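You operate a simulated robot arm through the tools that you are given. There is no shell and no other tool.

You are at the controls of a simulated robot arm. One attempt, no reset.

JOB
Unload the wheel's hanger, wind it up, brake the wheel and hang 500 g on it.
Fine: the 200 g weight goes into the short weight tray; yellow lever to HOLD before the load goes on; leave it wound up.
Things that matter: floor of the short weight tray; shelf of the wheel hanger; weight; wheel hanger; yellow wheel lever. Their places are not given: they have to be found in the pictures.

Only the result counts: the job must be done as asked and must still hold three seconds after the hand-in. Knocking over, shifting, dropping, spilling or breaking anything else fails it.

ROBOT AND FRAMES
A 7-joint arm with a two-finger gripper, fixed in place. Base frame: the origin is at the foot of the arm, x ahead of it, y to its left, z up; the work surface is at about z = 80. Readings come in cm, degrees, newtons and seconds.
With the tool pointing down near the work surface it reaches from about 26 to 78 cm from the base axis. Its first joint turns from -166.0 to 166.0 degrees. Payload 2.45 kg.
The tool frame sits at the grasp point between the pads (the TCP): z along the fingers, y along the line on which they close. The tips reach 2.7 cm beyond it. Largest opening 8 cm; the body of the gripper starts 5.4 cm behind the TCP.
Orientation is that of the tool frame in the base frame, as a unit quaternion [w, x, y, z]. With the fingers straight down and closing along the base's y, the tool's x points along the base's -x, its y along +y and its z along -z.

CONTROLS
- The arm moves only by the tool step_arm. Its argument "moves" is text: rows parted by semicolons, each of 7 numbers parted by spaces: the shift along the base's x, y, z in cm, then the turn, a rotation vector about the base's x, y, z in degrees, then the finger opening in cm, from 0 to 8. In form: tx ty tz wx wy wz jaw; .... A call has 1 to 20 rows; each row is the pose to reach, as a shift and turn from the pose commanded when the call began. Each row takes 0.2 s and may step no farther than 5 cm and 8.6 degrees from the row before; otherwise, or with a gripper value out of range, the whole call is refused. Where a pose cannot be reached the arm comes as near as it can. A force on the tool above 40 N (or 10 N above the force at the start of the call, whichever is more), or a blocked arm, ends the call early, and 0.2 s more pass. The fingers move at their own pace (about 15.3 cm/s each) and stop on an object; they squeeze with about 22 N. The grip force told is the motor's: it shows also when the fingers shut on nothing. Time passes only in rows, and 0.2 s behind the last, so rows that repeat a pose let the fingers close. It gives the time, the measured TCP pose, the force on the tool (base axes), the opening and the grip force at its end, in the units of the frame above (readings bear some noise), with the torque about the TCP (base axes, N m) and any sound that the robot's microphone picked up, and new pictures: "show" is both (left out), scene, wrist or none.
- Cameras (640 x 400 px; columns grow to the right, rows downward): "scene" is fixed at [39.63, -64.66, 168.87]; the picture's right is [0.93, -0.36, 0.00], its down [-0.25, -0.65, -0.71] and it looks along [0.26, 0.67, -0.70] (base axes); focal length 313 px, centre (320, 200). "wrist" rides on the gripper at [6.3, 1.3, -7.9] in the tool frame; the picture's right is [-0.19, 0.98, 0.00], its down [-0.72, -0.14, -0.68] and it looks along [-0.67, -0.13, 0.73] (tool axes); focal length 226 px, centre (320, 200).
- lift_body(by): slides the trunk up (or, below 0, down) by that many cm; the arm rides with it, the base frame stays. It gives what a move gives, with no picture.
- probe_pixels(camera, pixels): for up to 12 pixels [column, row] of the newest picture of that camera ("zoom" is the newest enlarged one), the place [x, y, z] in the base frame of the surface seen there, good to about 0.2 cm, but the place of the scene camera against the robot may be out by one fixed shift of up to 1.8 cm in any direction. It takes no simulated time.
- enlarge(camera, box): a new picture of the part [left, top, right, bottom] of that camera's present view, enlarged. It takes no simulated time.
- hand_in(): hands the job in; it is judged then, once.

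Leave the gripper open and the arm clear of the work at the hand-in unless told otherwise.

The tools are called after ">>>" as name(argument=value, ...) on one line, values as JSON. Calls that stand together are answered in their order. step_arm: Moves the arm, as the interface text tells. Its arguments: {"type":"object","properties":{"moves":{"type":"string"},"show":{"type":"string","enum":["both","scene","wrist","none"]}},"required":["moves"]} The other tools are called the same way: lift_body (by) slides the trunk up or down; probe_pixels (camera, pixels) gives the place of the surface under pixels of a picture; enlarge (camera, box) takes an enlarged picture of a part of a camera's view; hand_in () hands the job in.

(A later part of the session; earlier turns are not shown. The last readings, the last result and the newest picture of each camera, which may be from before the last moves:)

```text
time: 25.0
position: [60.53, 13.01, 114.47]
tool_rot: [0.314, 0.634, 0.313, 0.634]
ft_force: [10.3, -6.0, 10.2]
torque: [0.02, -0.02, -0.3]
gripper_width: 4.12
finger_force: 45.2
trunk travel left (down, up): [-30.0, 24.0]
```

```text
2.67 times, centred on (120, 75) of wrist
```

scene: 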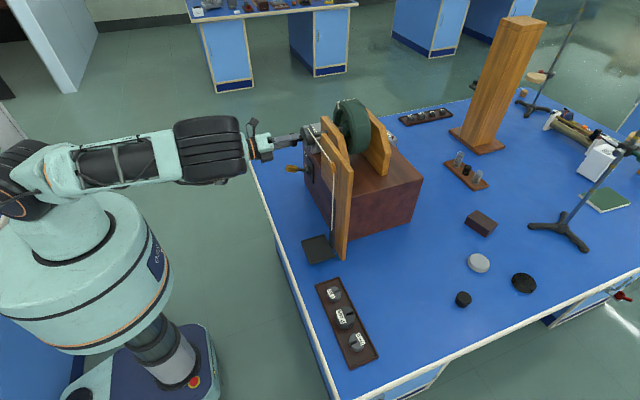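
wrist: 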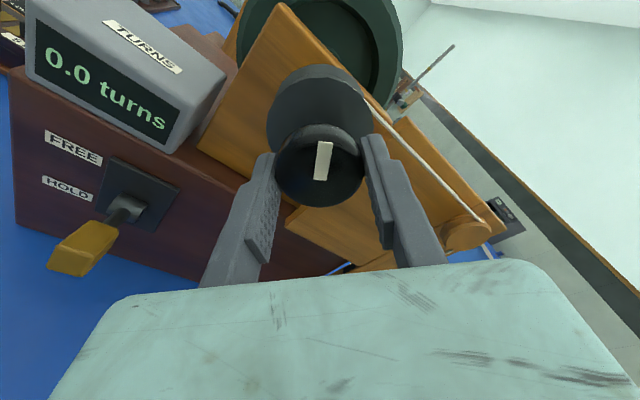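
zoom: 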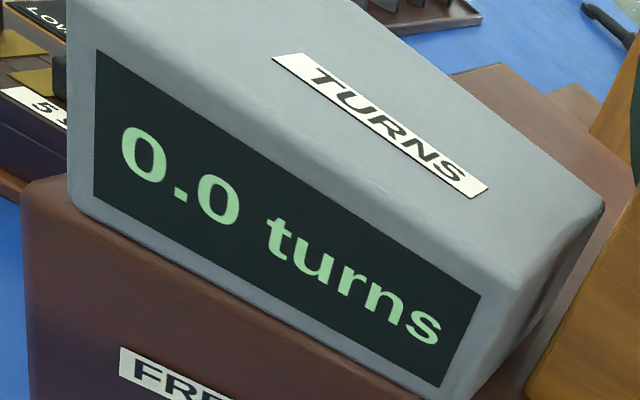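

Negative x turning winds up: the hanger rose about 1.7 cm, and the stem's top and shelf moved up in the picture. The side forces suggest the true axis is slightly higher, so I'll trim the pose by (0.15, -0.08, 0.15) cm and continue winding by -150°.

>>> step_arm(moves="0.1 -0.05 0.08 -3 0 0 3; 0.15 -0.08 0.15 -8 0 0 3; 0.15 -0.08 0.15 -15 0 0 3; 0.15 -0.08 0.15 -23 0 0 3; 0.15 -0.08 0.15 -31 0 0 3; 0.15 -0.08 0.15 -39 0 0 3; 0.15 -0.08 0.15 -47 0 0 3; 0.15 -0.08 0.15 -55 0 0 3; 0.15 -0.08 0.15 -63 0 0 3; 0.15 -0.08 0.15 -69 0 0 3; 0.15 -0.08 0.15 -73 0 0 3; 0.15 -0.08 0.15 -75 0 0 3; 0.15 -0.08 0.15 -75 0 0 3", show="both")

```text
time: 27.8
position: [60.41, 12.94, 114.54]
tool_rot: [0.634, 0.313, 0.635, 0.312]
ft_force: [-13.6, -6.8, -12.8]
torque: [-0.01, 0.1, -0.34]
gripper_width: 4.14
finger_force: 45.0
trunk travel left (down, up): [-30.0, 24.0]
```

scene: 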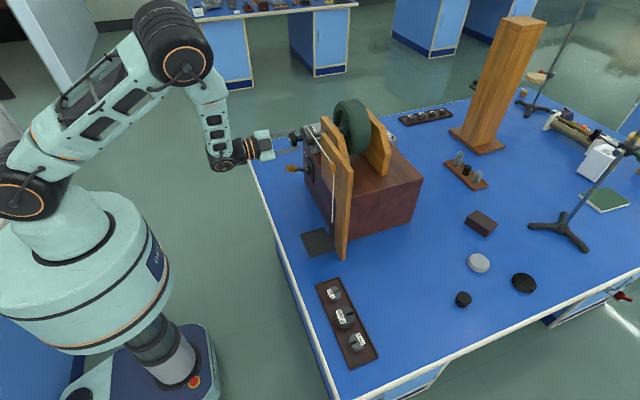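
wrist: 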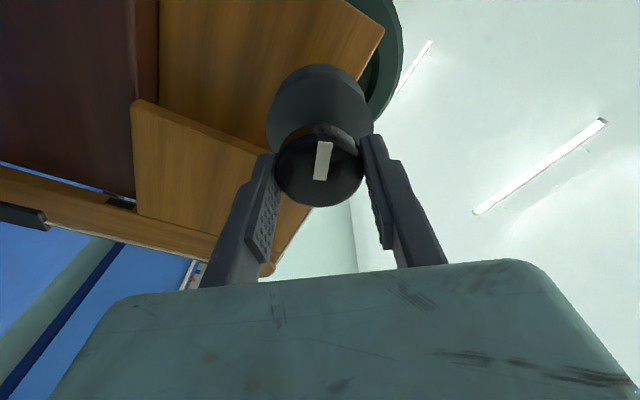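

Total winding is now 109° and the forces flipped sign, so I'll trim back halfway and continue winding by -100°.

>>> step_arm(moves="-0.05 -0.03 -0.05 -3 0 0 3; -0.08 -0.06 -0.08 -8 0 0 3; -0.08 -0.06 -0.08 -15 0 0 3; -0.08 -0.06 -0.08 -23 0 0 3; -0.08 -0.06 -0.08 -31 0 0 3; -0.08 -0.06 -0.08 -39 0 0 3; -0.08 -0.06 -0.08 -47 0 0 3; -0.08 -0.06 -0.08 -55 0 0 3; -0.08 -0.06 -0.08 -63 0 0 3; -0.08 -0.06 -0.08 -71 0 0 3; -0.08 -0.06 -0.08 -79 0 0 3; -0.08 -0.06 -0.08 -87 0 0 3; -0.08 -0.06 -0.08 -93 0 0 3; -0.08 -0.06 -0.08 -97 0 0 3; -0.08 -0.06 -0.08 -99 0 0 3; -0.08 -0.06 -0.08 -100 0 0 3; -0.08 -0.06 -0.08 -100 0 0 3", show="both")

```text
time: 31.4
position: [60.47, 12.95, 114.54]
tool_rot: [0.648, -0.285, 0.646, -0.286]
ft_force: [5.1, 7.2, 11.9]
torque: [-0.03, -0.25, 0.15]
gripper_width: 4.14
finger_force: 45.3
trunk travel left (down, up): [-30.0, 24.0]
```

scene: 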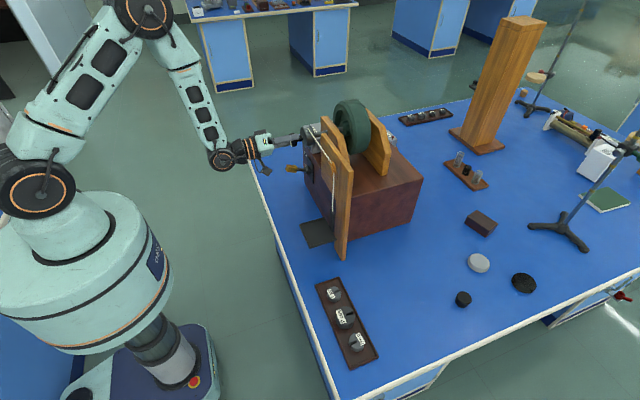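
wrist: 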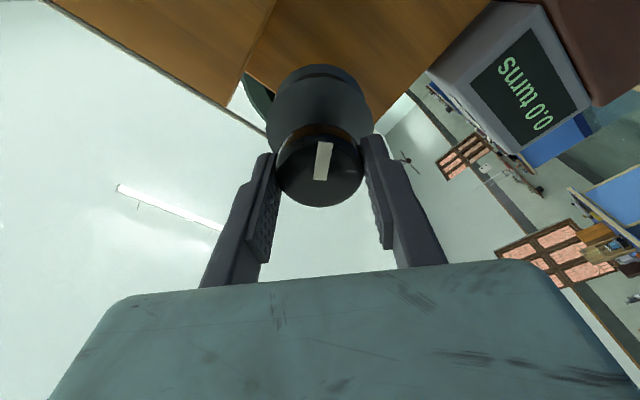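

Total winding is 209° and the counter stays at 0.0, so it likely counts only unwinding. I'll check how high the hanger shelf has risen.

>>> enlarge(camera="scene", box=[285, 150, 365, 270])

>>> probe_pixels(camera="scene", pixels=[[318, 233], [310, 230], [325, 228], [320, 240], [332, 210], [332, 215], [333, 200], [334, 170], [331, 160], [337, 165]])

```text
3.33 times, centred on (325, 210) of scene
```

zoom: 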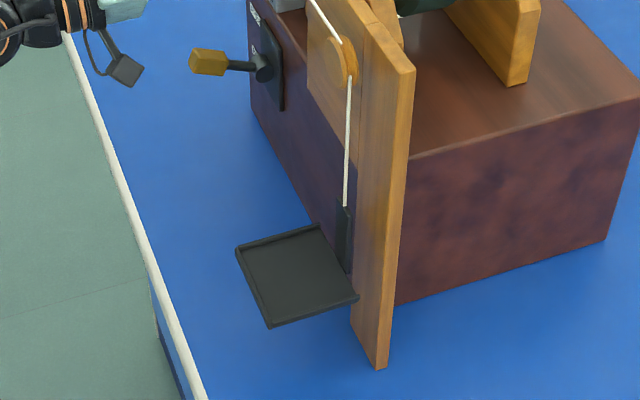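

```text
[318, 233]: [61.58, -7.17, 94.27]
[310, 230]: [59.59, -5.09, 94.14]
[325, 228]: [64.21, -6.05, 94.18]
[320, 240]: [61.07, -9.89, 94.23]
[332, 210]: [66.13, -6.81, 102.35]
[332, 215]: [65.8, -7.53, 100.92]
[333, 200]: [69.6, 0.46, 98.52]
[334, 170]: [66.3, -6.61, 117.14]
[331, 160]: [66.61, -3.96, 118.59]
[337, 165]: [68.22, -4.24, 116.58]
```

The shelf rose from about 83 to about 92.9 (true), roughly 17 cm per turn. The stem top is now near z≈101 and the pulley bottom is near 113, so there is room for about 9 cm more. I'll continue with another -80°, trimming for the side forces.

>>> step_arm(moves="0.02 0.03 0.04 -3 0 0 3; 0.04 0.05 0.08 -8 0 0 3; 0.04 0.05 0.08 -15 0 0 3; 0.04 0.05 0.08 -23 0 0 3; 0.04 0.05 0.08 -31 0 0 3; 0.04 0.05 0.08 -39 0 0 3; 0.04 0.05 0.08 -47 0 0 3; 0.04 0.05 0.08 -55 0 0 3; 0.04 0.05 0.08 -63 0 0 3; 0.04 0.05 0.08 -70 0 0 3; 0.04 0.05 0.08 -75 0 0 3; 0.04 0.05 0.08 -79 0 0 3; 0.04 0.05 0.08 -80 0 0 3; 0.04 0.05 0.08 -80 0 0 3", show="both")

```text
time: 34.4
position: [60.43, 13.15, 114.51]
tool_rot: [-0.313, 0.635, -0.312, 0.633]
ft_force: [-11.8, -1.2, -20.5]
torque: [-0.01, 0.36, -0.15]
gripper_width: 4.12
finger_force: 44.7
trunk travel left (down, up): [-30.0, 24.0]
```

scene: 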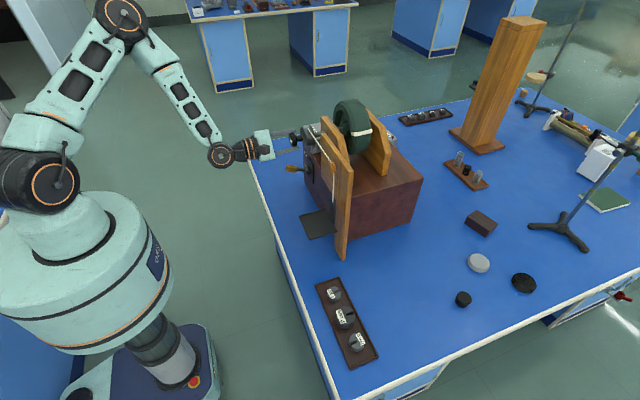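
wrist: 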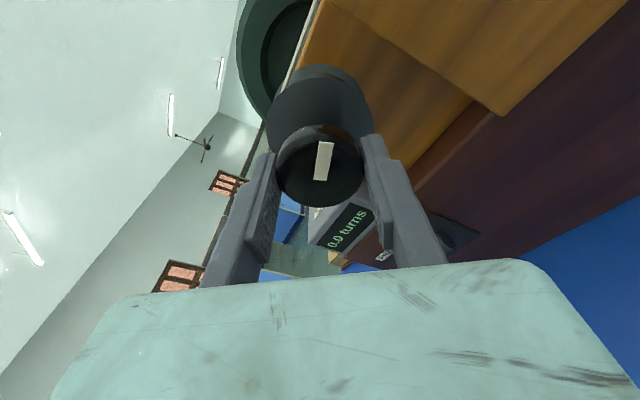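

Total winding is 289° with no reach trouble. I'll continue by another -60°, trimming against the -20 N in z.

>>> step_arm(moves="-0.03 0 -0.05 -3 0 0 3; -0.05 0 -0.1 -8 0 0 3; -0.05 0 -0.1 -15 0 0 3; -0.05 0 -0.1 -22 0 0 3; -0.05 0 -0.1 -29 0 0 3; -0.05 0 -0.1 -36 0 0 3; -0.05 0 -0.1 -43 0 0 3; -0.05 0 -0.1 -50 0 0 3; -0.05 0 -0.1 -55 0 0 3; -0.05 0 -0.1 -59 0 0 3; -0.05 0 -0.1 -60 0 0 3; -0.05 0 -0.1 -60 0 0 3", show="both")

```text
time: 37.0
position: [60.34, 13.06, 114.38]
tool_rot: [0.046, 0.706, 0.046, 0.706]
ft_force: [-3.6, -5.6, -11.3]
torque: [-0.02, 0.13, -0.04]
gripper_width: 4.11
finger_force: 45.0
trunk travel left (down, up): [-30.0, 24.0]
```

scene: 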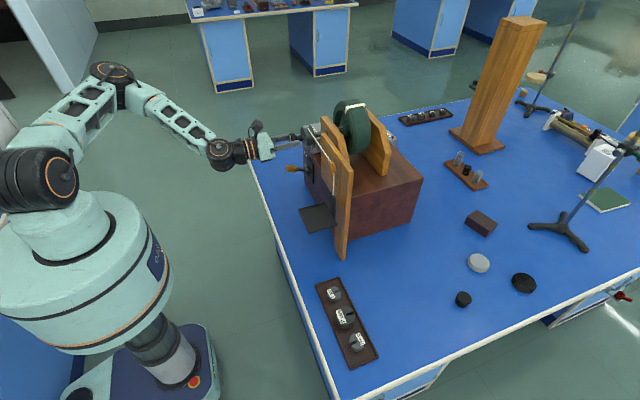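
wrist: 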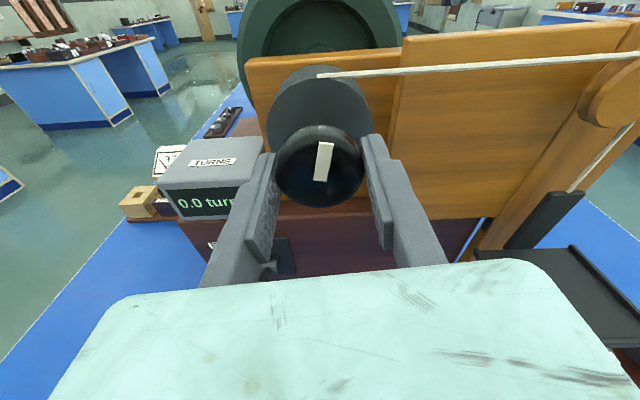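

Total winding is 349°, and the wrist camera now sees the hanger on the right. I'll probe the stem top (560,195), the shelf (560,265), the pulley (605,95) and the cord.

>>> probe_pixels(camera="wrist", pixels=[[570, 196], [545, 225], [560, 270], [590, 290], [605, 90], [612, 120], [595, 160], [572, 247], [390, 190], [440, 150]])

>>> enlarge(camera="wrist", box=[440, 20, 640, 350])

```text
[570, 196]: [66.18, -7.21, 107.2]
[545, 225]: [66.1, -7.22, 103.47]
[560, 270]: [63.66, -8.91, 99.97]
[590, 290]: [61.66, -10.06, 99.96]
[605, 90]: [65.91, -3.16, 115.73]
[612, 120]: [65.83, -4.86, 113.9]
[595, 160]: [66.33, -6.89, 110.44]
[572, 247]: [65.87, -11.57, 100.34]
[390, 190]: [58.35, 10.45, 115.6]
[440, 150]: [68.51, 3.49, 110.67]
```

```text
1.21 times, centred on (540, 185) of wrist
```

zoom: 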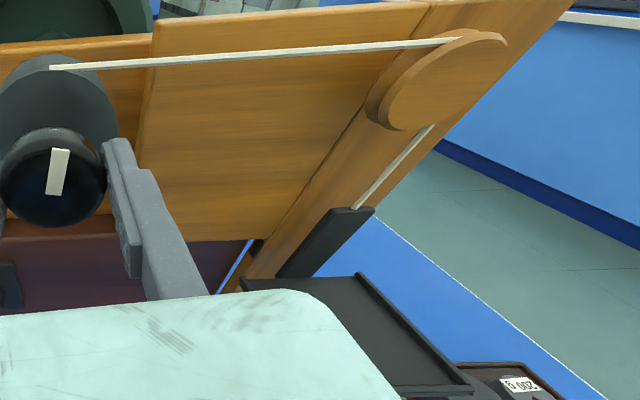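

The shelf is now at z≈99.97, up 17 cm, with the stem top at 107.4 and the pulley's lower edge near 113.5. I'll wind a little more, -25°, staying well clear of the pulley.

>>> step_arm(moves="-0.02 -0.03 -0.03 -3 0 0 3; -0.03 -0.05 -0.06 -8 0 0 3; -0.03 -0.05 -0.06 -13 0 0 3; -0.03 -0.05 -0.06 -18 0 0 3; -0.03 -0.05 -0.06 -22 0 0 3; -0.03 -0.05 -0.06 -25 0 0 3; -0.03 -0.05 -0.06 -25 0 0 3", show="both")

```text
time: 38.0
position: [60.34, 12.95, 114.48]
tool_rot: [0.14, 0.692, 0.144, 0.693]
ft_force: [-32.0, 24.0, -5.2]
torque: [0.04, -0.56, 1.11]
gripper_width: 4.12
finger_force: 45.1
trunk travel left (down, up): [-30.0, 24.0]
stopped in row 4: the force on the tool passed its limit at 46 N (the readings are from after the stop); the commanded pose is now the measured one
```

scene: 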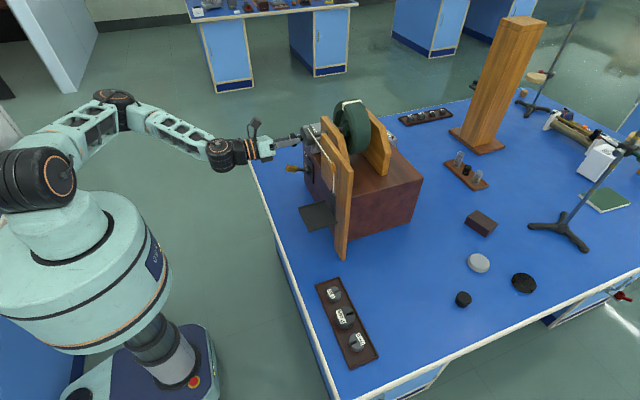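
wrist: 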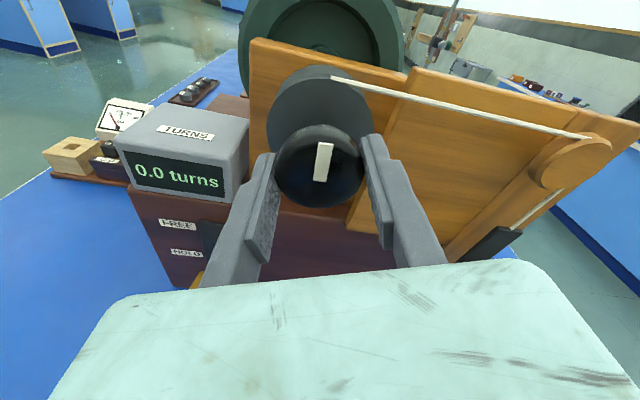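

The arm neared its wrist limit (46 N stop) after about 364° of total winding, so the shelf should be at about z≈100.7. I'll now open the fingers and watch whether the wheel stays put or creeps back.

>>> step_arm(moves="0 0 0 0 0 0 6.5; 0 0 0 0 0 0 6.5", show="both")

```text
time: 38.6
position: [60.74, 12.32, 114.32]
tool_rot: [0.144, 0.694, 0.138, 0.692]
ft_force: [0.4, -0.3, 0.4]
torque: [0.01, 0.0, 0.01]
gripper_width: 6.5
finger_force: 0.0
trunk travel left (down, up): [-30.0, 24.0]
```

scene: 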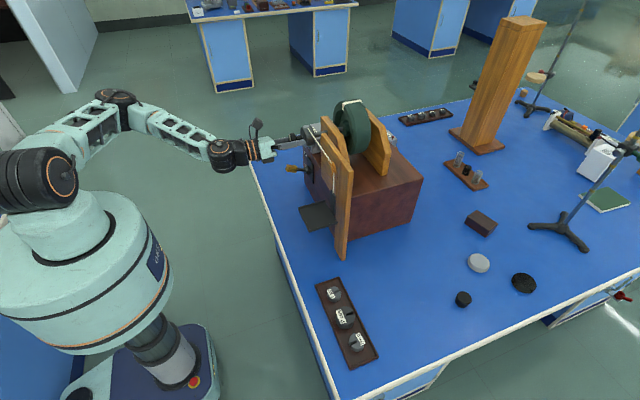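
wrist: 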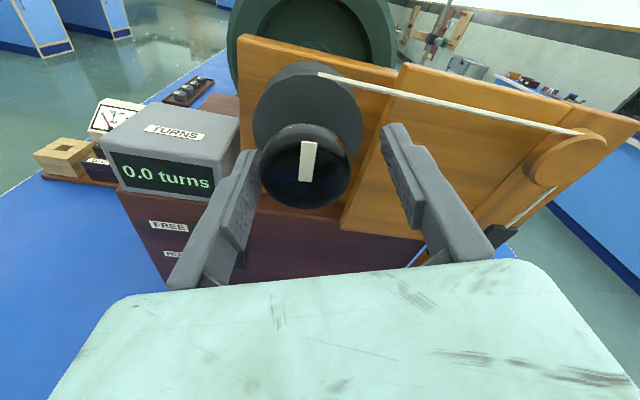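

The fingers are open and the counter reads 0.0 with the mark almost unchanged. I'll wait about a second and compare the mark at (308,160) and the hanger stem.

>>> step_arm(moves="0 0 0 0 0 0 6.5; 0 0 0 0 0 0 6.5; 0 0 0 0 0 0 6.5; 0 0 0 0 0 0 6.5", show="both")

```text
time: 39.6
position: [60.73, 12.31, 114.51]
tool_rot: [0.143, 0.694, 0.139, 0.692]
ft_force: [0.2, 0.3, 0.4]
torque: [0.0, -0.01, 0.01]
gripper_width: 6.51
finger_force: 0.1
trunk travel left (down, up): [-30.0, 24.0]
```

scene: 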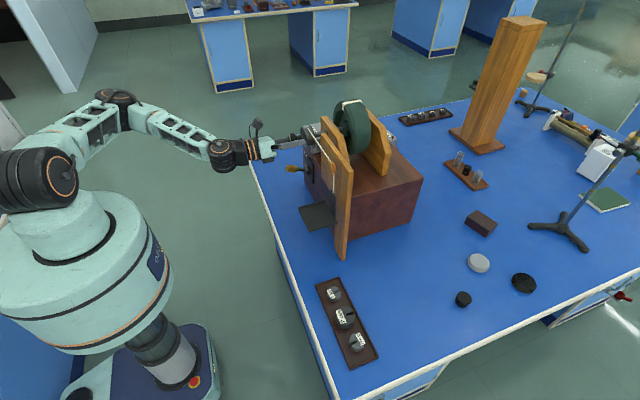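
wrist: 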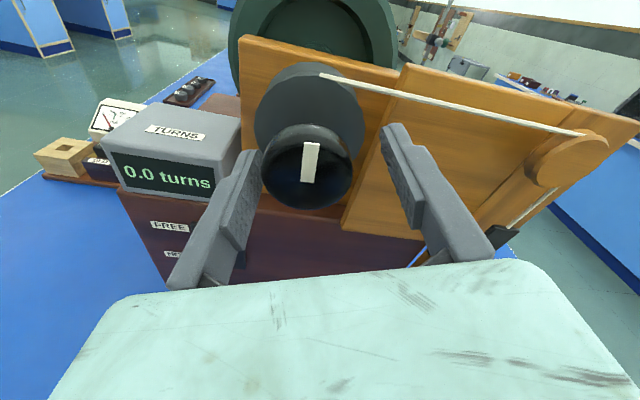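

The wheel holds by itself with the empty hanger. I'll measure the current shelf height in both pictures before deciding on more winding.

>>> probe_pixels(camera="scene", pixels=[[318, 216], [312, 214], [322, 222], [325, 210], [331, 195], [332, 192]])

>>> probe_pixels(camera="wrist", pixels=[[505, 229], [495, 235], [515, 222], [570, 160], [540, 185]])

>>> enlarge(camera="scene", box=[285, 150, 365, 270])

```text
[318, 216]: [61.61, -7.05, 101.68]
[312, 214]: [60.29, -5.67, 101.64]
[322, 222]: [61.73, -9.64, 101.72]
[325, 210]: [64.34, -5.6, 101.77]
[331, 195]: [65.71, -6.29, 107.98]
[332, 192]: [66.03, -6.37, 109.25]
```

```text
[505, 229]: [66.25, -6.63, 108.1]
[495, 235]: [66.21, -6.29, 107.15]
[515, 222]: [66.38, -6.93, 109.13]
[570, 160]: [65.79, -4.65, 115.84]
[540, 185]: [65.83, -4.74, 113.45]
```

```text
3.33 times, centred on (325, 210) of scene
```

zoom: 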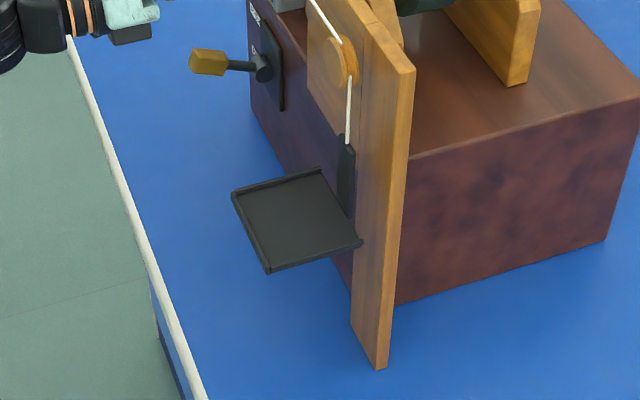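

The shelf is at about z=100.4 true, up 17.5 cm, and stable. For margin I'll wind a bit more. First I back off 10 cm in x and unwind the wrist in free air.

>>> step_arm(moves="-2 0 0 0 0 0 7.5; -5 0 0 0 0 0 8; -8 0 0 0 0 0 8; -10 0 0 0 0 0 8; -10 0 0 8.5 0 0 8; -10 0 0 17 0 0 8; -10 0 0 25.5 0 0 8; -10 0 0 34 0 0 8; -10 0 0 42.5 0 0 8; -10 0 0 51 0 0 8; -10 0 0 59.5 0 0 8; -10 0 0 68 0 0 8; -10 0 0 76.5 0 0 8; -10 0 0 85 0 0 8; -10 0 0 93.5 0 0 8; -10 0 0 102 0 0 8; -10 0 0 110 0 0 8; -10 0 0 118 0 0 8; -10 0 0 126 0 0 8; -10 0 0 134 0 0 8", show="both")

```text
time: 40.4
position: [54.44, 2.42, 114.48]
tool_rot: [0.206, 0.707, 0.065, 0.674]
ft_force: [0.3, 0.5, -0.4]
torque: [0.02, 0.02, 0.03]
gripper_width: 7.99
finger_force: 0.0
trunk travel left (down, up): [-30.0, 24.0]
stopped in row 3: the arm was blocked; the commanded pose is now the measured one
```

scene: 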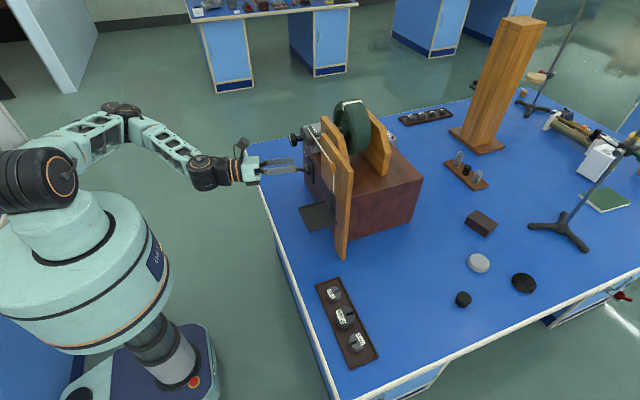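
wrist: 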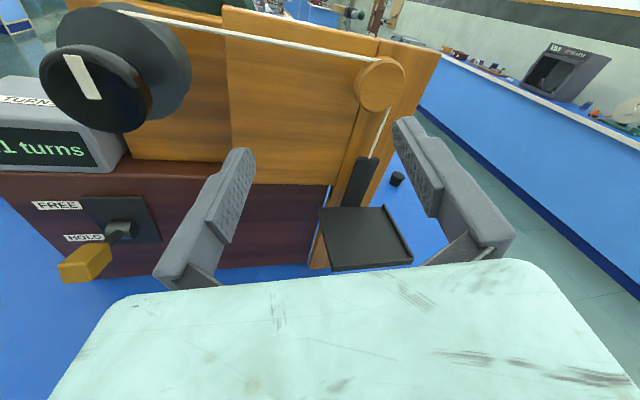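

The arm was blocked at the end of its wrist range, and the tool swung sideways to (54.4, 2.4). The counter's last digit shows ".1", so I'll check the wheel and the hanger before moving again.

>>> enlarge(camera="wrist", box=[0, 0, 200, 180])

>>> probe_pixels(camera="wrist", pixels=[[365, 235], [340, 250], [395, 250], [368, 160], [375, 165], [82, 75], [110, 70], [85, 262], [118, 235], [380, 85]])

>>> enlarge(camera="scene", box=[230, 90, 370, 230])

```text
2.22 times, centred on (100, 90) of wrist
```

zoom: 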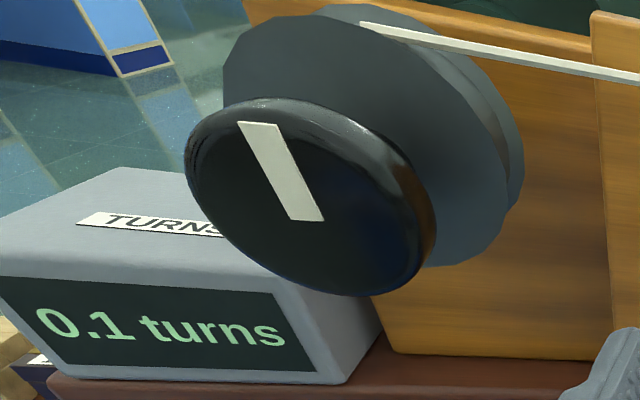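

```text
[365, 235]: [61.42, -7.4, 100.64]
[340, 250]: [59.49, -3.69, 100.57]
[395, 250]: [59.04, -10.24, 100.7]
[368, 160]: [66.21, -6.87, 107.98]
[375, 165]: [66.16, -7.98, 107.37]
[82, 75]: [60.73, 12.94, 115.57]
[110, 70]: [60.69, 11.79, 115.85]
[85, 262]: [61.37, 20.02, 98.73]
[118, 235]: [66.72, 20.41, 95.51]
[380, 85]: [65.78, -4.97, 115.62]
```

```text
2.86 times, centred on (300, 160) of scene
```

zoom: 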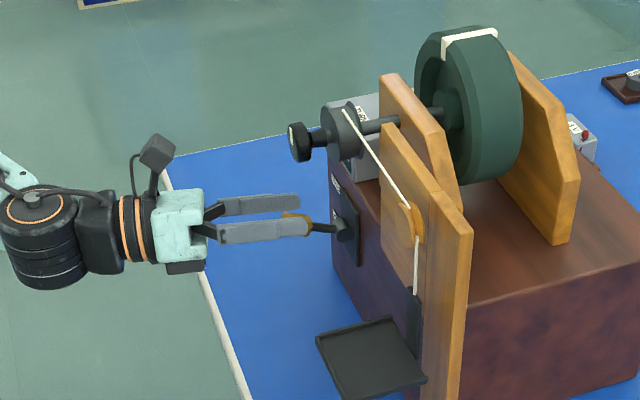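

The shelf is still at z≈100.6 with the stem top at 108.0, so the load side held; only the counter ticked to 0.1. The arm is at an awkward wrist limit, so I'll untwist it in free air by turning positively about x while backing off slightly.

>>> step_arm(moves="-0.5 0 0 6 0 0 8; -1 0 0 13 0 0 8; -2 0 0 21 0 0 8; -3 0 0 29 0 0 8; -4 0 0 37 0 0 8; -4 0 0 45 0 0 8; -4 0 0 53 0 0 8; -4 0 0 61 0 0 8; -4 0 0 69 0 0 8; -4 0 0 77 0 0 8; -4 0 0 85 0 0 8; -4 0 0 93 0 0 8; -4 0 0 101 0 0 8; -4 0 0 109 0 0 8; -4 0 0 117 0 0 8; -4 0 0 125 0 0 8; -4 0 0 133 0 0 8; -4 0 0 141 0 0 8; -4 0 0 149 0 0 8; -4 0 0 157 0 0 8", show="both")

```text
time: 44.6
position: [50.78, 3.04, 114.27]
tool_rot: [0.653, -0.339, 0.648, -0.2]
ft_force: [0.7, -0.4, -0.2]
torque: [0.0, 0.01, -0.02]
gripper_width: 7.99
finger_force: 0.0
out of reach, approached as far as the arm can: row 7, 8, 9, 10, 11, 12, 13, 14, 15, 16, 17, 18, 19
trunk travel left (down, up): [-30.0, 24.0]
```

scene: 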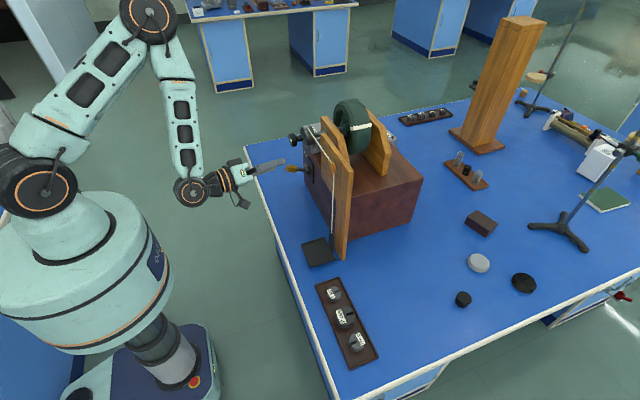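
wrist: 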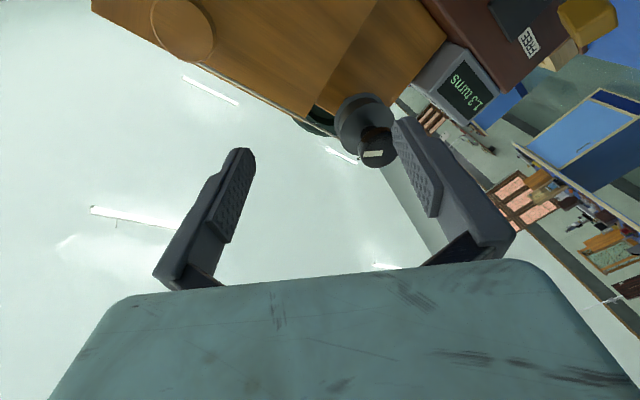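

The scene shows the hanger back at the bottom near (318,250), and the counter reads more than 1 turn. The empty hanger slowly unwinds the wheel once released: almost nothing in the first 2 s, then fully in about 6 s. So I need to brake quickly after winding. I'll check the state now.

>>> enlarge(camera="wrist", box=[320, 20, 540, 180])

>>> enlarge(camera="scene", box=[285, 90, 405, 270])

>>> step_arm(moves="0 0 0 0 0 0 8; 0 0 0 0 0 0 8", show="both")

```text
2.50 times, centred on (430, 100) of wrist
```

zoom: 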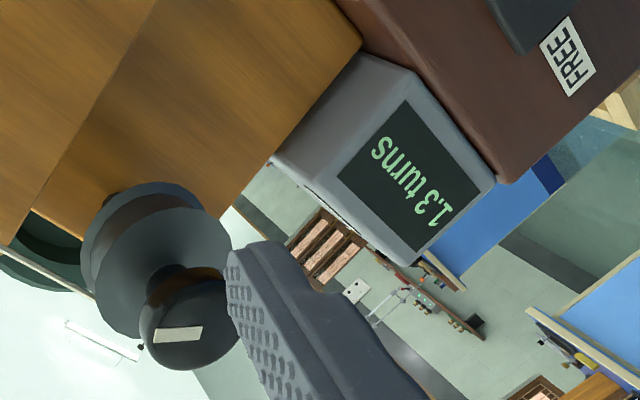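

```text
2.22 times, centred on (345, 180) of scene
```

zoom: 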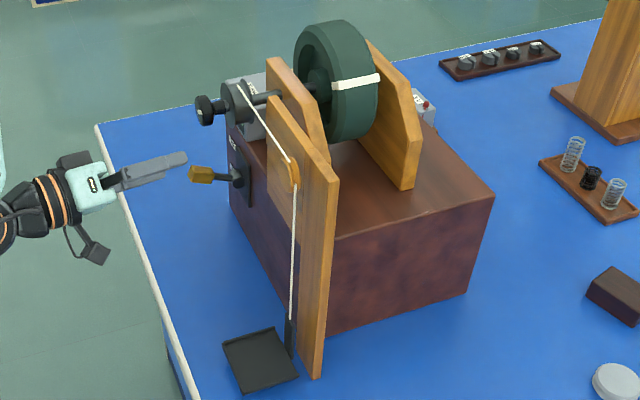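

```text
time: 45.2
position: [50.81, 2.87, 114.25]
tool_rot: [0.653, -0.339, 0.648, -0.2]
ft_force: [0.0, 0.2, 0.6]
torque: [0.01, 0.0, 0.05]
gripper_width: 7.98
finger_force: 0.0
trunk travel left (down, up): [-30.0, 24.0]
```

scene: 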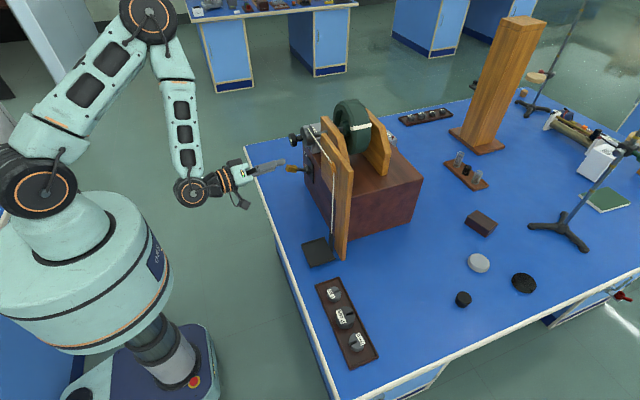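
wrist: 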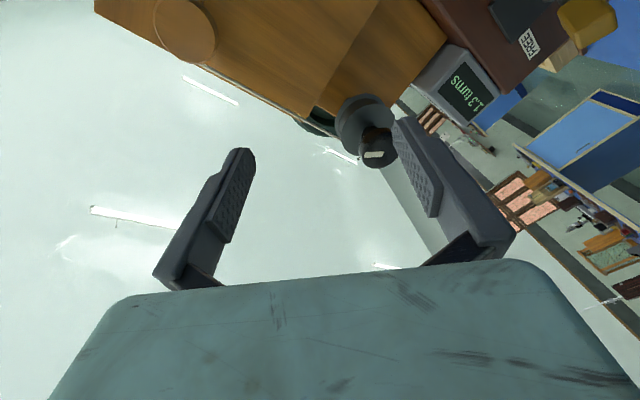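

The wheel is at rest now. I'll probe the shelf's current height to see how far it went down.

>>> probe_pixels(camera="scene", pixels=[[318, 250], [312, 248], [322, 255], [325, 245], [333, 237], [310, 270]])

>>> enlarge(camera="scene", box=[295, 200, 360, 275])

```text
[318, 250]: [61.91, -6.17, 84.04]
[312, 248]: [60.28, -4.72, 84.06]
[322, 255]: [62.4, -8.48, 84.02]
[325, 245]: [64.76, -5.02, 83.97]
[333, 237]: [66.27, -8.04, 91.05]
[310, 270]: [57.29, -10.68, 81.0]
```

```text
5.33 times, centred on (328, 238) of scene
```

zoom: 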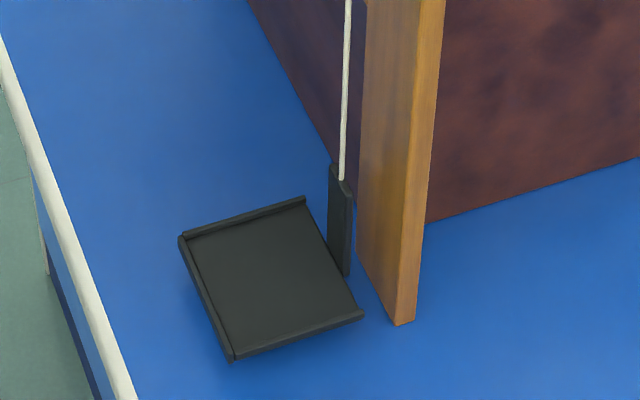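

The shelf is back at its low stop, and nothing else is disturbed. Plan: rehearse the lever motion first, since I need its exact travel. Then I wind in one stroke, release while still turning so the wheel coasts upward, and brake at once. First I straighten the tool and centre it at y=13.

>>> step_arm(moves="-0.2 2.5 0 0 -1 -3 8; -0.4 5 0.1 0 -2 -6 8; -0.6 7.5 0.1 0 -3 -8.5 8; -0.8 10.1 0.15 0 -3.93 -10.57 8; -0.8 10.1 0.15 0 -3.93 -10.57 8; -0.8 10.1 0.15 0 -3.93 -10.57 8", show="wrist")

```text
time: 46.6
position: [49.77, 13.08, 114.33]
tool_rot: [0.653, -0.271, 0.653, -0.272]
ft_force: [0.2, 0.1, 0.4]
torque: [0.02, 0.0, 0.01]
gripper_width: 7.99
finger_force: 0.0
out of reach, approached as far as the arm can: row 1
trunk travel left (down, up): [-30.0, 24.0]
```

wrist: 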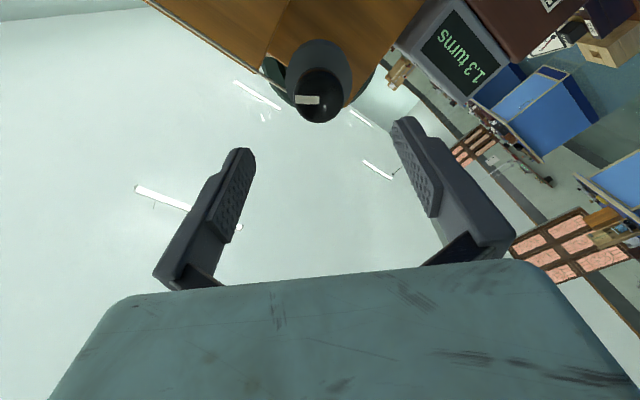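

The tool is now straight at φ=-45°. I'll turn it to about φ=-150° in free air, roughly where a winding stroke would end.

>>> step_arm(moves="0 0 0 -8.4 0 0 8; 0 0 0 -16.8 0 0 8; 0 0 0 -25.2 0 0 8; 0 0 0 -33.6 0 0 8; 0 0 0 -42 0 0 8; 0 0 0 -50.4 0 0 8; 0 0 0 -58.8 0 0 8; 0 0 0 -67.2 0 0 8; 0 0 0 -75.6 0 0 8; 0 0 0 -84 0 0 8; 0 0 0 -92.4 0 0 8; 0 0 0 -100.8 0 0 8; 0 0 0 -109.2 0 0 4; 0 0 0 -117.6 0 0 0; 0 0 0 -126 0 0 0; 0 0 0 -130 0 0 0; 0 0 0 -130 0 0 0", show="both")

```text
time: 50.4
position: [51.07, 7.09, 114.4]
tool_rot: [0.011, 0.704, -0.08, 0.706]
ft_force: [0.4, 0.3, 1.0]
torque: [-0.01, 0.04, -0.02]
gripper_width: 0.02
finger_force: 21.8
trunk travel left (down, up): [-30.0, 24.0]
stopped in row 17: the arm was blocked; the commanded pose is now the measured one
```

scene: 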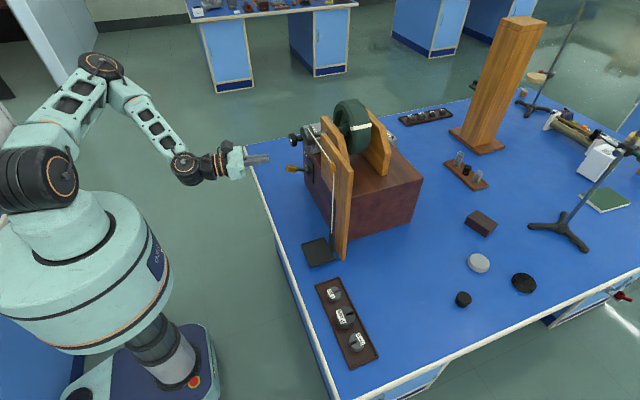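
wrist: 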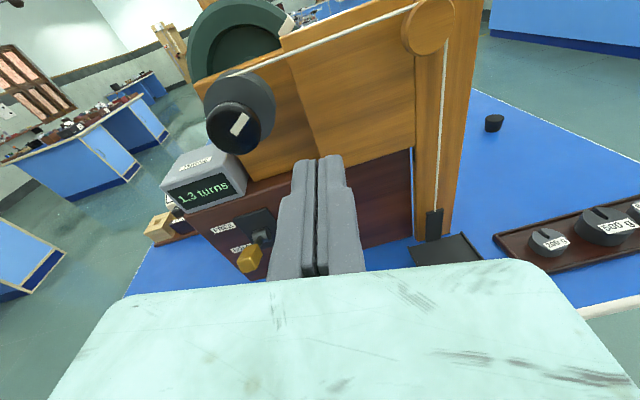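

At φ≈-175° this close-in position runs out of wrist range and the tool drifts, so strokes should end nearer φ≈-100°. I'll untwist to φ=-90° and move toward the lever, stopping above and in front of it at (56.5, 20.8, 104) with closed fingers.

>>> step_arm(moves="0.3 1 -0.5 8.4 -0.56 0.58 0; 0.8 2.4 -1.5 16.8 -1.12 1.17 0; 1.3 3.8 -2.5 25.3 -1.68 1.75 0; 1.8 5.2 -3.5 33.7 -2.24 2.34 0; 2.4 6.6 -4.7 42.1 -2.8 2.92 0; 3 8 -6 50.5 -3.36 3.5 0; 3.6 9.4 -7.2 58.9 -3.92 4.09 0; 4.2 10.8 -8.4 67.4 -4.48 4.67 0; 4.8 12.2 -9.4 75.8 -5.04 5.26 0; 5.4 13.7 -10.4 84.2 -5.6 5.84 0; 5.4 13.7 -10.4 84.2 -5.6 5.84 0", show="both")

```text
time: 52.8
position: [56.32, 21.17, 103.92]
tool_rot: [0.502, -0.499, 0.498, -0.502]
ft_force: [-0.7, 0.6, 0.0]
torque: [-0.01, 0.02, 0.02]
gripper_width: 0.0
finger_force: 21.4
trunk travel left (down, up): [-30.0, 24.0]
```

scene: 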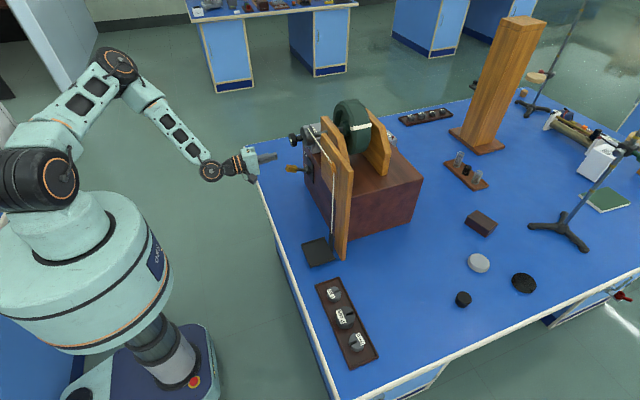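
wrist: 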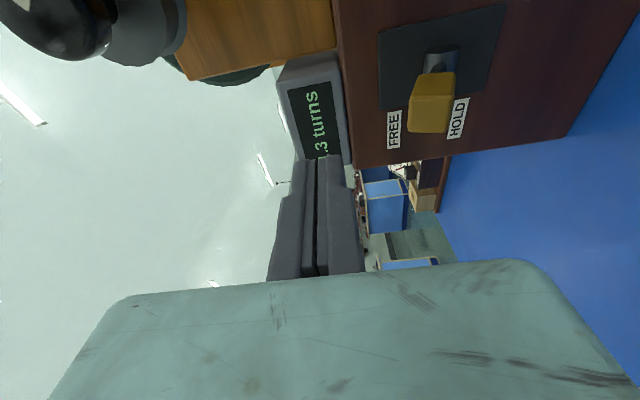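

I'm in front of the lever; in this view image-right is downward, with FREE at (393,130), HOLD at (458,118) and the yellow handle at (432,100). I'll probe the handle, hub and plate.

>>> enlarge(camera="wrist", box=[360, 0, 520, 160])

>>> probe_pixels(camera="wrist", pixels=[[412, 100], [432, 100], [447, 100], [420, 128], [440, 130], [425, 80], [450, 80], [430, 60], [450, 55], [435, 50], [385, 60], [490, 60]])

```text
2.50 times, centred on (440, 80) of wrist
```

zoom: 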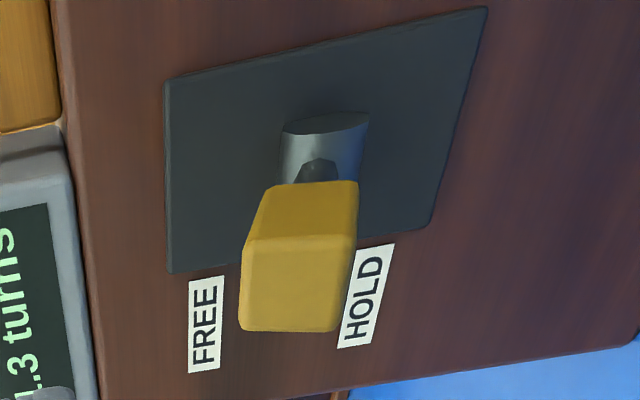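

```text
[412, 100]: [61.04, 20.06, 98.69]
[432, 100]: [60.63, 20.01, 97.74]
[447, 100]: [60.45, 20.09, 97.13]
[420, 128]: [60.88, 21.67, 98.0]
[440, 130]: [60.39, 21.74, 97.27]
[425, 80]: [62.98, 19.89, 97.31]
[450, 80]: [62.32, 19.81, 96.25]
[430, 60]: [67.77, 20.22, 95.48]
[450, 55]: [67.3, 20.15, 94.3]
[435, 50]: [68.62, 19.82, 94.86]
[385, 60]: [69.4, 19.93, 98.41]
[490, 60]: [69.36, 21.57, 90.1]
```

The handle's end is centred at about (60.6, 20.85, 97.8) and the hub at (68, 20.9, 94.8), so it leans 22° up at FREE. HOLD should be about 22° down. I'll rehearse the push: fingers over the handle, then down in steps to TCP z≈94.1.

>>> step_arm(moves="1.5 -0.15 -2 0 0 0 0; 2.6 -0.2 -3.2 0 0 0 0; 2.6 -0.2 -5 0 0 0 0; 2.6 -0.2 -6.5 0 0 0 0; 2.6 -0.2 -8 0 0 0 0; 2.6 -0.2 -9.2 0 0 0 0; 2.6 -0.2 -9.8 0 0 0 0; 2.6 -0.2 -9.8 0 0 0 0", show="both")

```text
time: 54.5
position: [58.6, 21.13, 93.93]
tool_rot: [-0.5, 0.501, -0.498, 0.501]
ft_force: [-24.2, -1.8, -0.1]
torque: [0.09, -0.12, 0.0]
gripper_width: 0.0
finger_force: 29.8
trunk travel left (down, up): [-30.0, 24.0]
stopped in row 8: the force on the tool passed its limit at 40 N (the readings are from after the stop); the commanded pose is now the measured one
```

scene: 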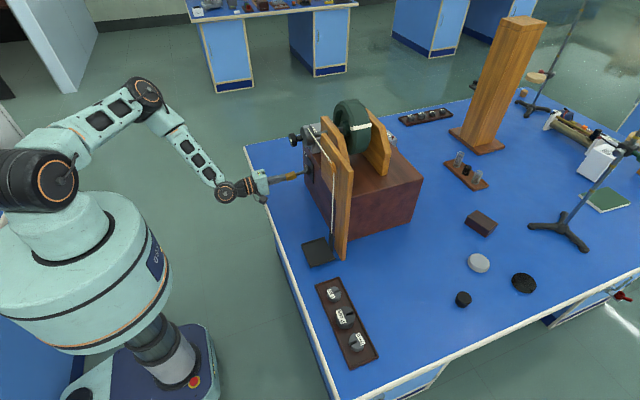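
wrist: 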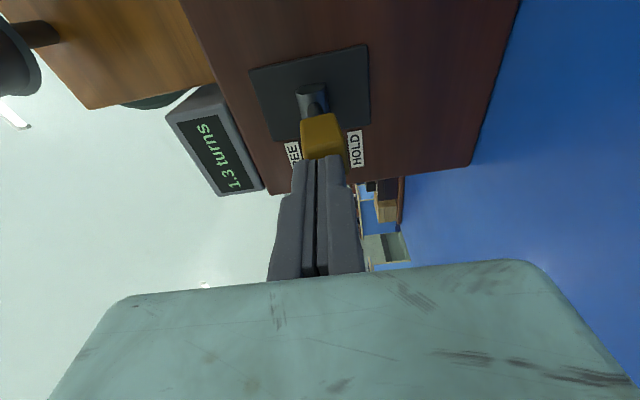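

The move stopped with -24 N in x, so the fingertips may be against the handle. I'll look closely at where the lever is now.

>>> enlarge(camera="wrist", box=[230, 50, 430, 220])

>>> enlarge(camera="scene", box=[230, 120, 350, 220])

>>> probe_pixels(camera="wrist", pixels=[[322, 135], [310, 150], [335, 150], [305, 120], [338, 120], [312, 95], [320, 145], [328, 125]])

```text
2.35 times, centred on (330, 135) of wrist
```

zoom: 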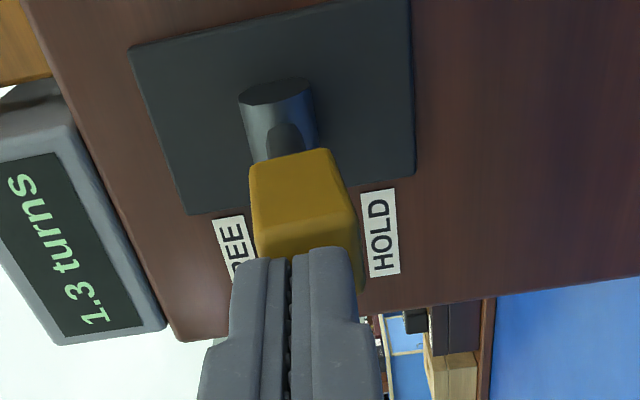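

```text
4.00 times, centred on (290, 170) of scene
```

zoom: 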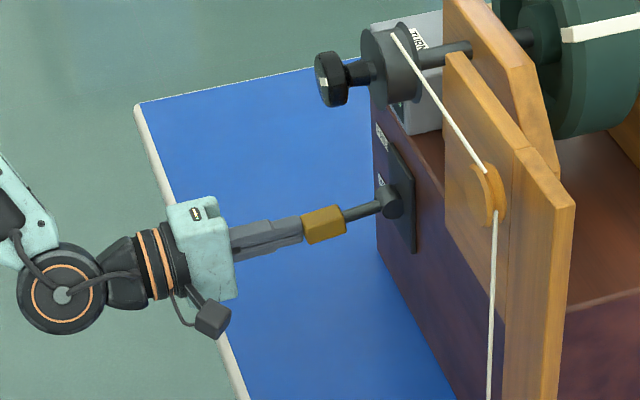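

```text
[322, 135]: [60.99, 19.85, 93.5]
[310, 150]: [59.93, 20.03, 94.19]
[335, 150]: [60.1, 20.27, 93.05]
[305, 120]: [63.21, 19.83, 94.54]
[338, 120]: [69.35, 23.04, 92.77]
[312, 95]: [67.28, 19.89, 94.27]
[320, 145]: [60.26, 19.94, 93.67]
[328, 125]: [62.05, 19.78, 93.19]
```

The lever moved to slightly below horizontal, with its end now near z≈93.5, but my fingertips slipped off in front of its end. I need more overlap. I'll back off in x, rise, then reach further over the handle with the tips at x≈63.5 and press down to TCP z≈95.

>>> step_arm(moves="-1.5 -0.2 0 0 0 0 0; -2.5 -0.2 1 0 0 0 0; -2.5 -0.2 4 0 0 0 0; -1 -0.2 5 0 0 0 0; -1 -0.2 5 0 0 0 0", show="both")

```text
time: 55.7
position: [57.77, 20.88, 99.05]
tool_rot: [-0.501, 0.5, -0.498, 0.501]
ft_force: [0.2, -0.4, -0.7]
torque: [0.04, 0.02, -0.01]
gripper_width: 0.03
finger_force: 29.5
trunk travel left (down, up): [-30.0, 24.0]
```

scene: 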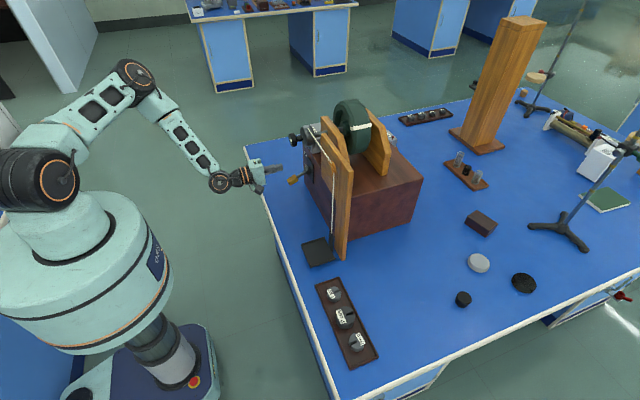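
wrist: 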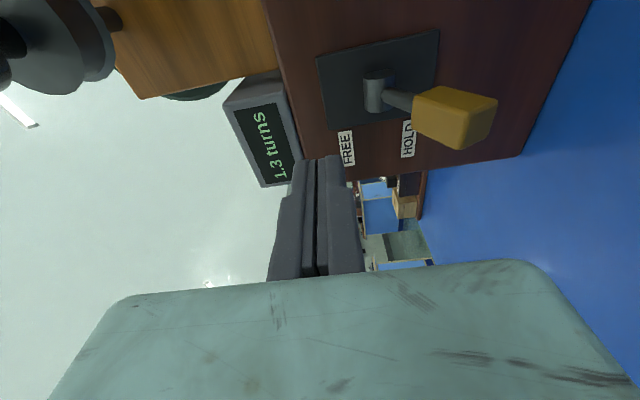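

After backing off, the lever snapped down, with the handle now at (455,115) toward the HOLD side. I'll probe where its end sits.

>>> enlarge(camera="wrist", box=[300, 30, 520, 190])

>>> probe_pixels(camera="wrist", pixels=[[450, 135], [475, 130], [440, 105], [480, 105], [420, 105], [395, 97], [378, 90], [460, 95], [462, 145], [492, 105]])

>>> enlarge(camera="scene", box=[250, 120, 350, 220])

```text
2.50 times, centred on (410, 110) of wrist
```

zoom: 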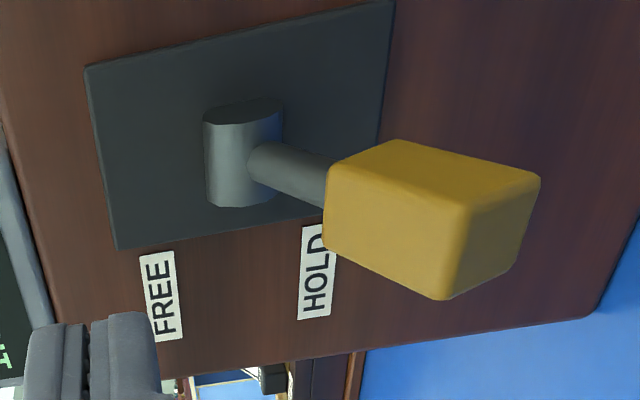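

```text
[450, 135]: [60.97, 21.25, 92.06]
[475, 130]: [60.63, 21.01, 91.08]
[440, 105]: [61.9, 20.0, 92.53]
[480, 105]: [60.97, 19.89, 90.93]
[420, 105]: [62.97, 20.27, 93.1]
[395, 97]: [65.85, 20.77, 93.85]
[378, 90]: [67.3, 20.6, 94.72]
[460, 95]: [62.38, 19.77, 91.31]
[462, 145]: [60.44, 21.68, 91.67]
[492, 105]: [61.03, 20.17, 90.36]
```

```text
4.00 times, centred on (300, 170) of scene
```

zoom: 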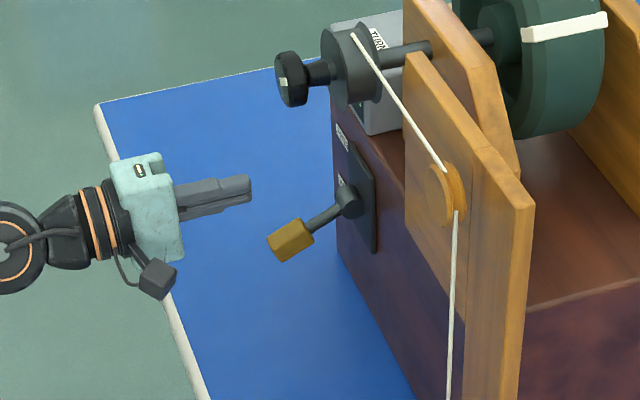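

The lever is bistable and now rests at HOLD, with its end at about (60.7, 20.85, 91.3), so pushing it past the middle is enough. Now I return it to FREE for winding: back off, go underneath with the tips reaching x≈63, and lift to TCP z≈94.5.

>>> step_arm(moves="-2.6 0 -1 0 0 0 0; -2.6 0 -5.5 0 0 0 0; -2.6 0 -9.5 0 0 0 0; -2.6 0 -11.4 0 0 0 0; 0 0 -11.4 0 0 0 0; 2.7 0 -11.4 0 0 0 0; 2.7 0 -9.8 0 0 0 0; 2.7 0 -8.4 0 0 0 0; 2.7 0 -7 0 0 0 0; 2.7 0 -5.6 0 0 0 0; 2.7 0 -4.6 0 0 0 0; 2.7 0 -4.2 0 0 0 0; 2.7 0 -4.2 0 0 0 0", show="both")

```text
time: 58.5
position: [60.62, 20.77, 94.8]
tool_rot: [0.501, -0.5, 0.498, -0.501]
ft_force: [0.0, 0.3, 0.9]
torque: [0.01, 0.02, 0.0]
gripper_width: 0.0
finger_force: 30.0
trunk travel left (down, up): [-30.0, 24.0]
```

scene: 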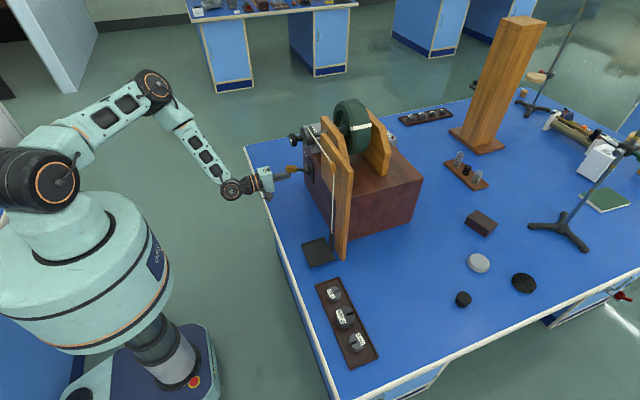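
wrist: 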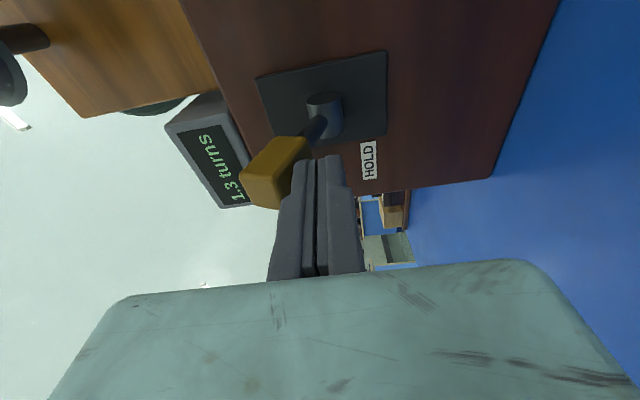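

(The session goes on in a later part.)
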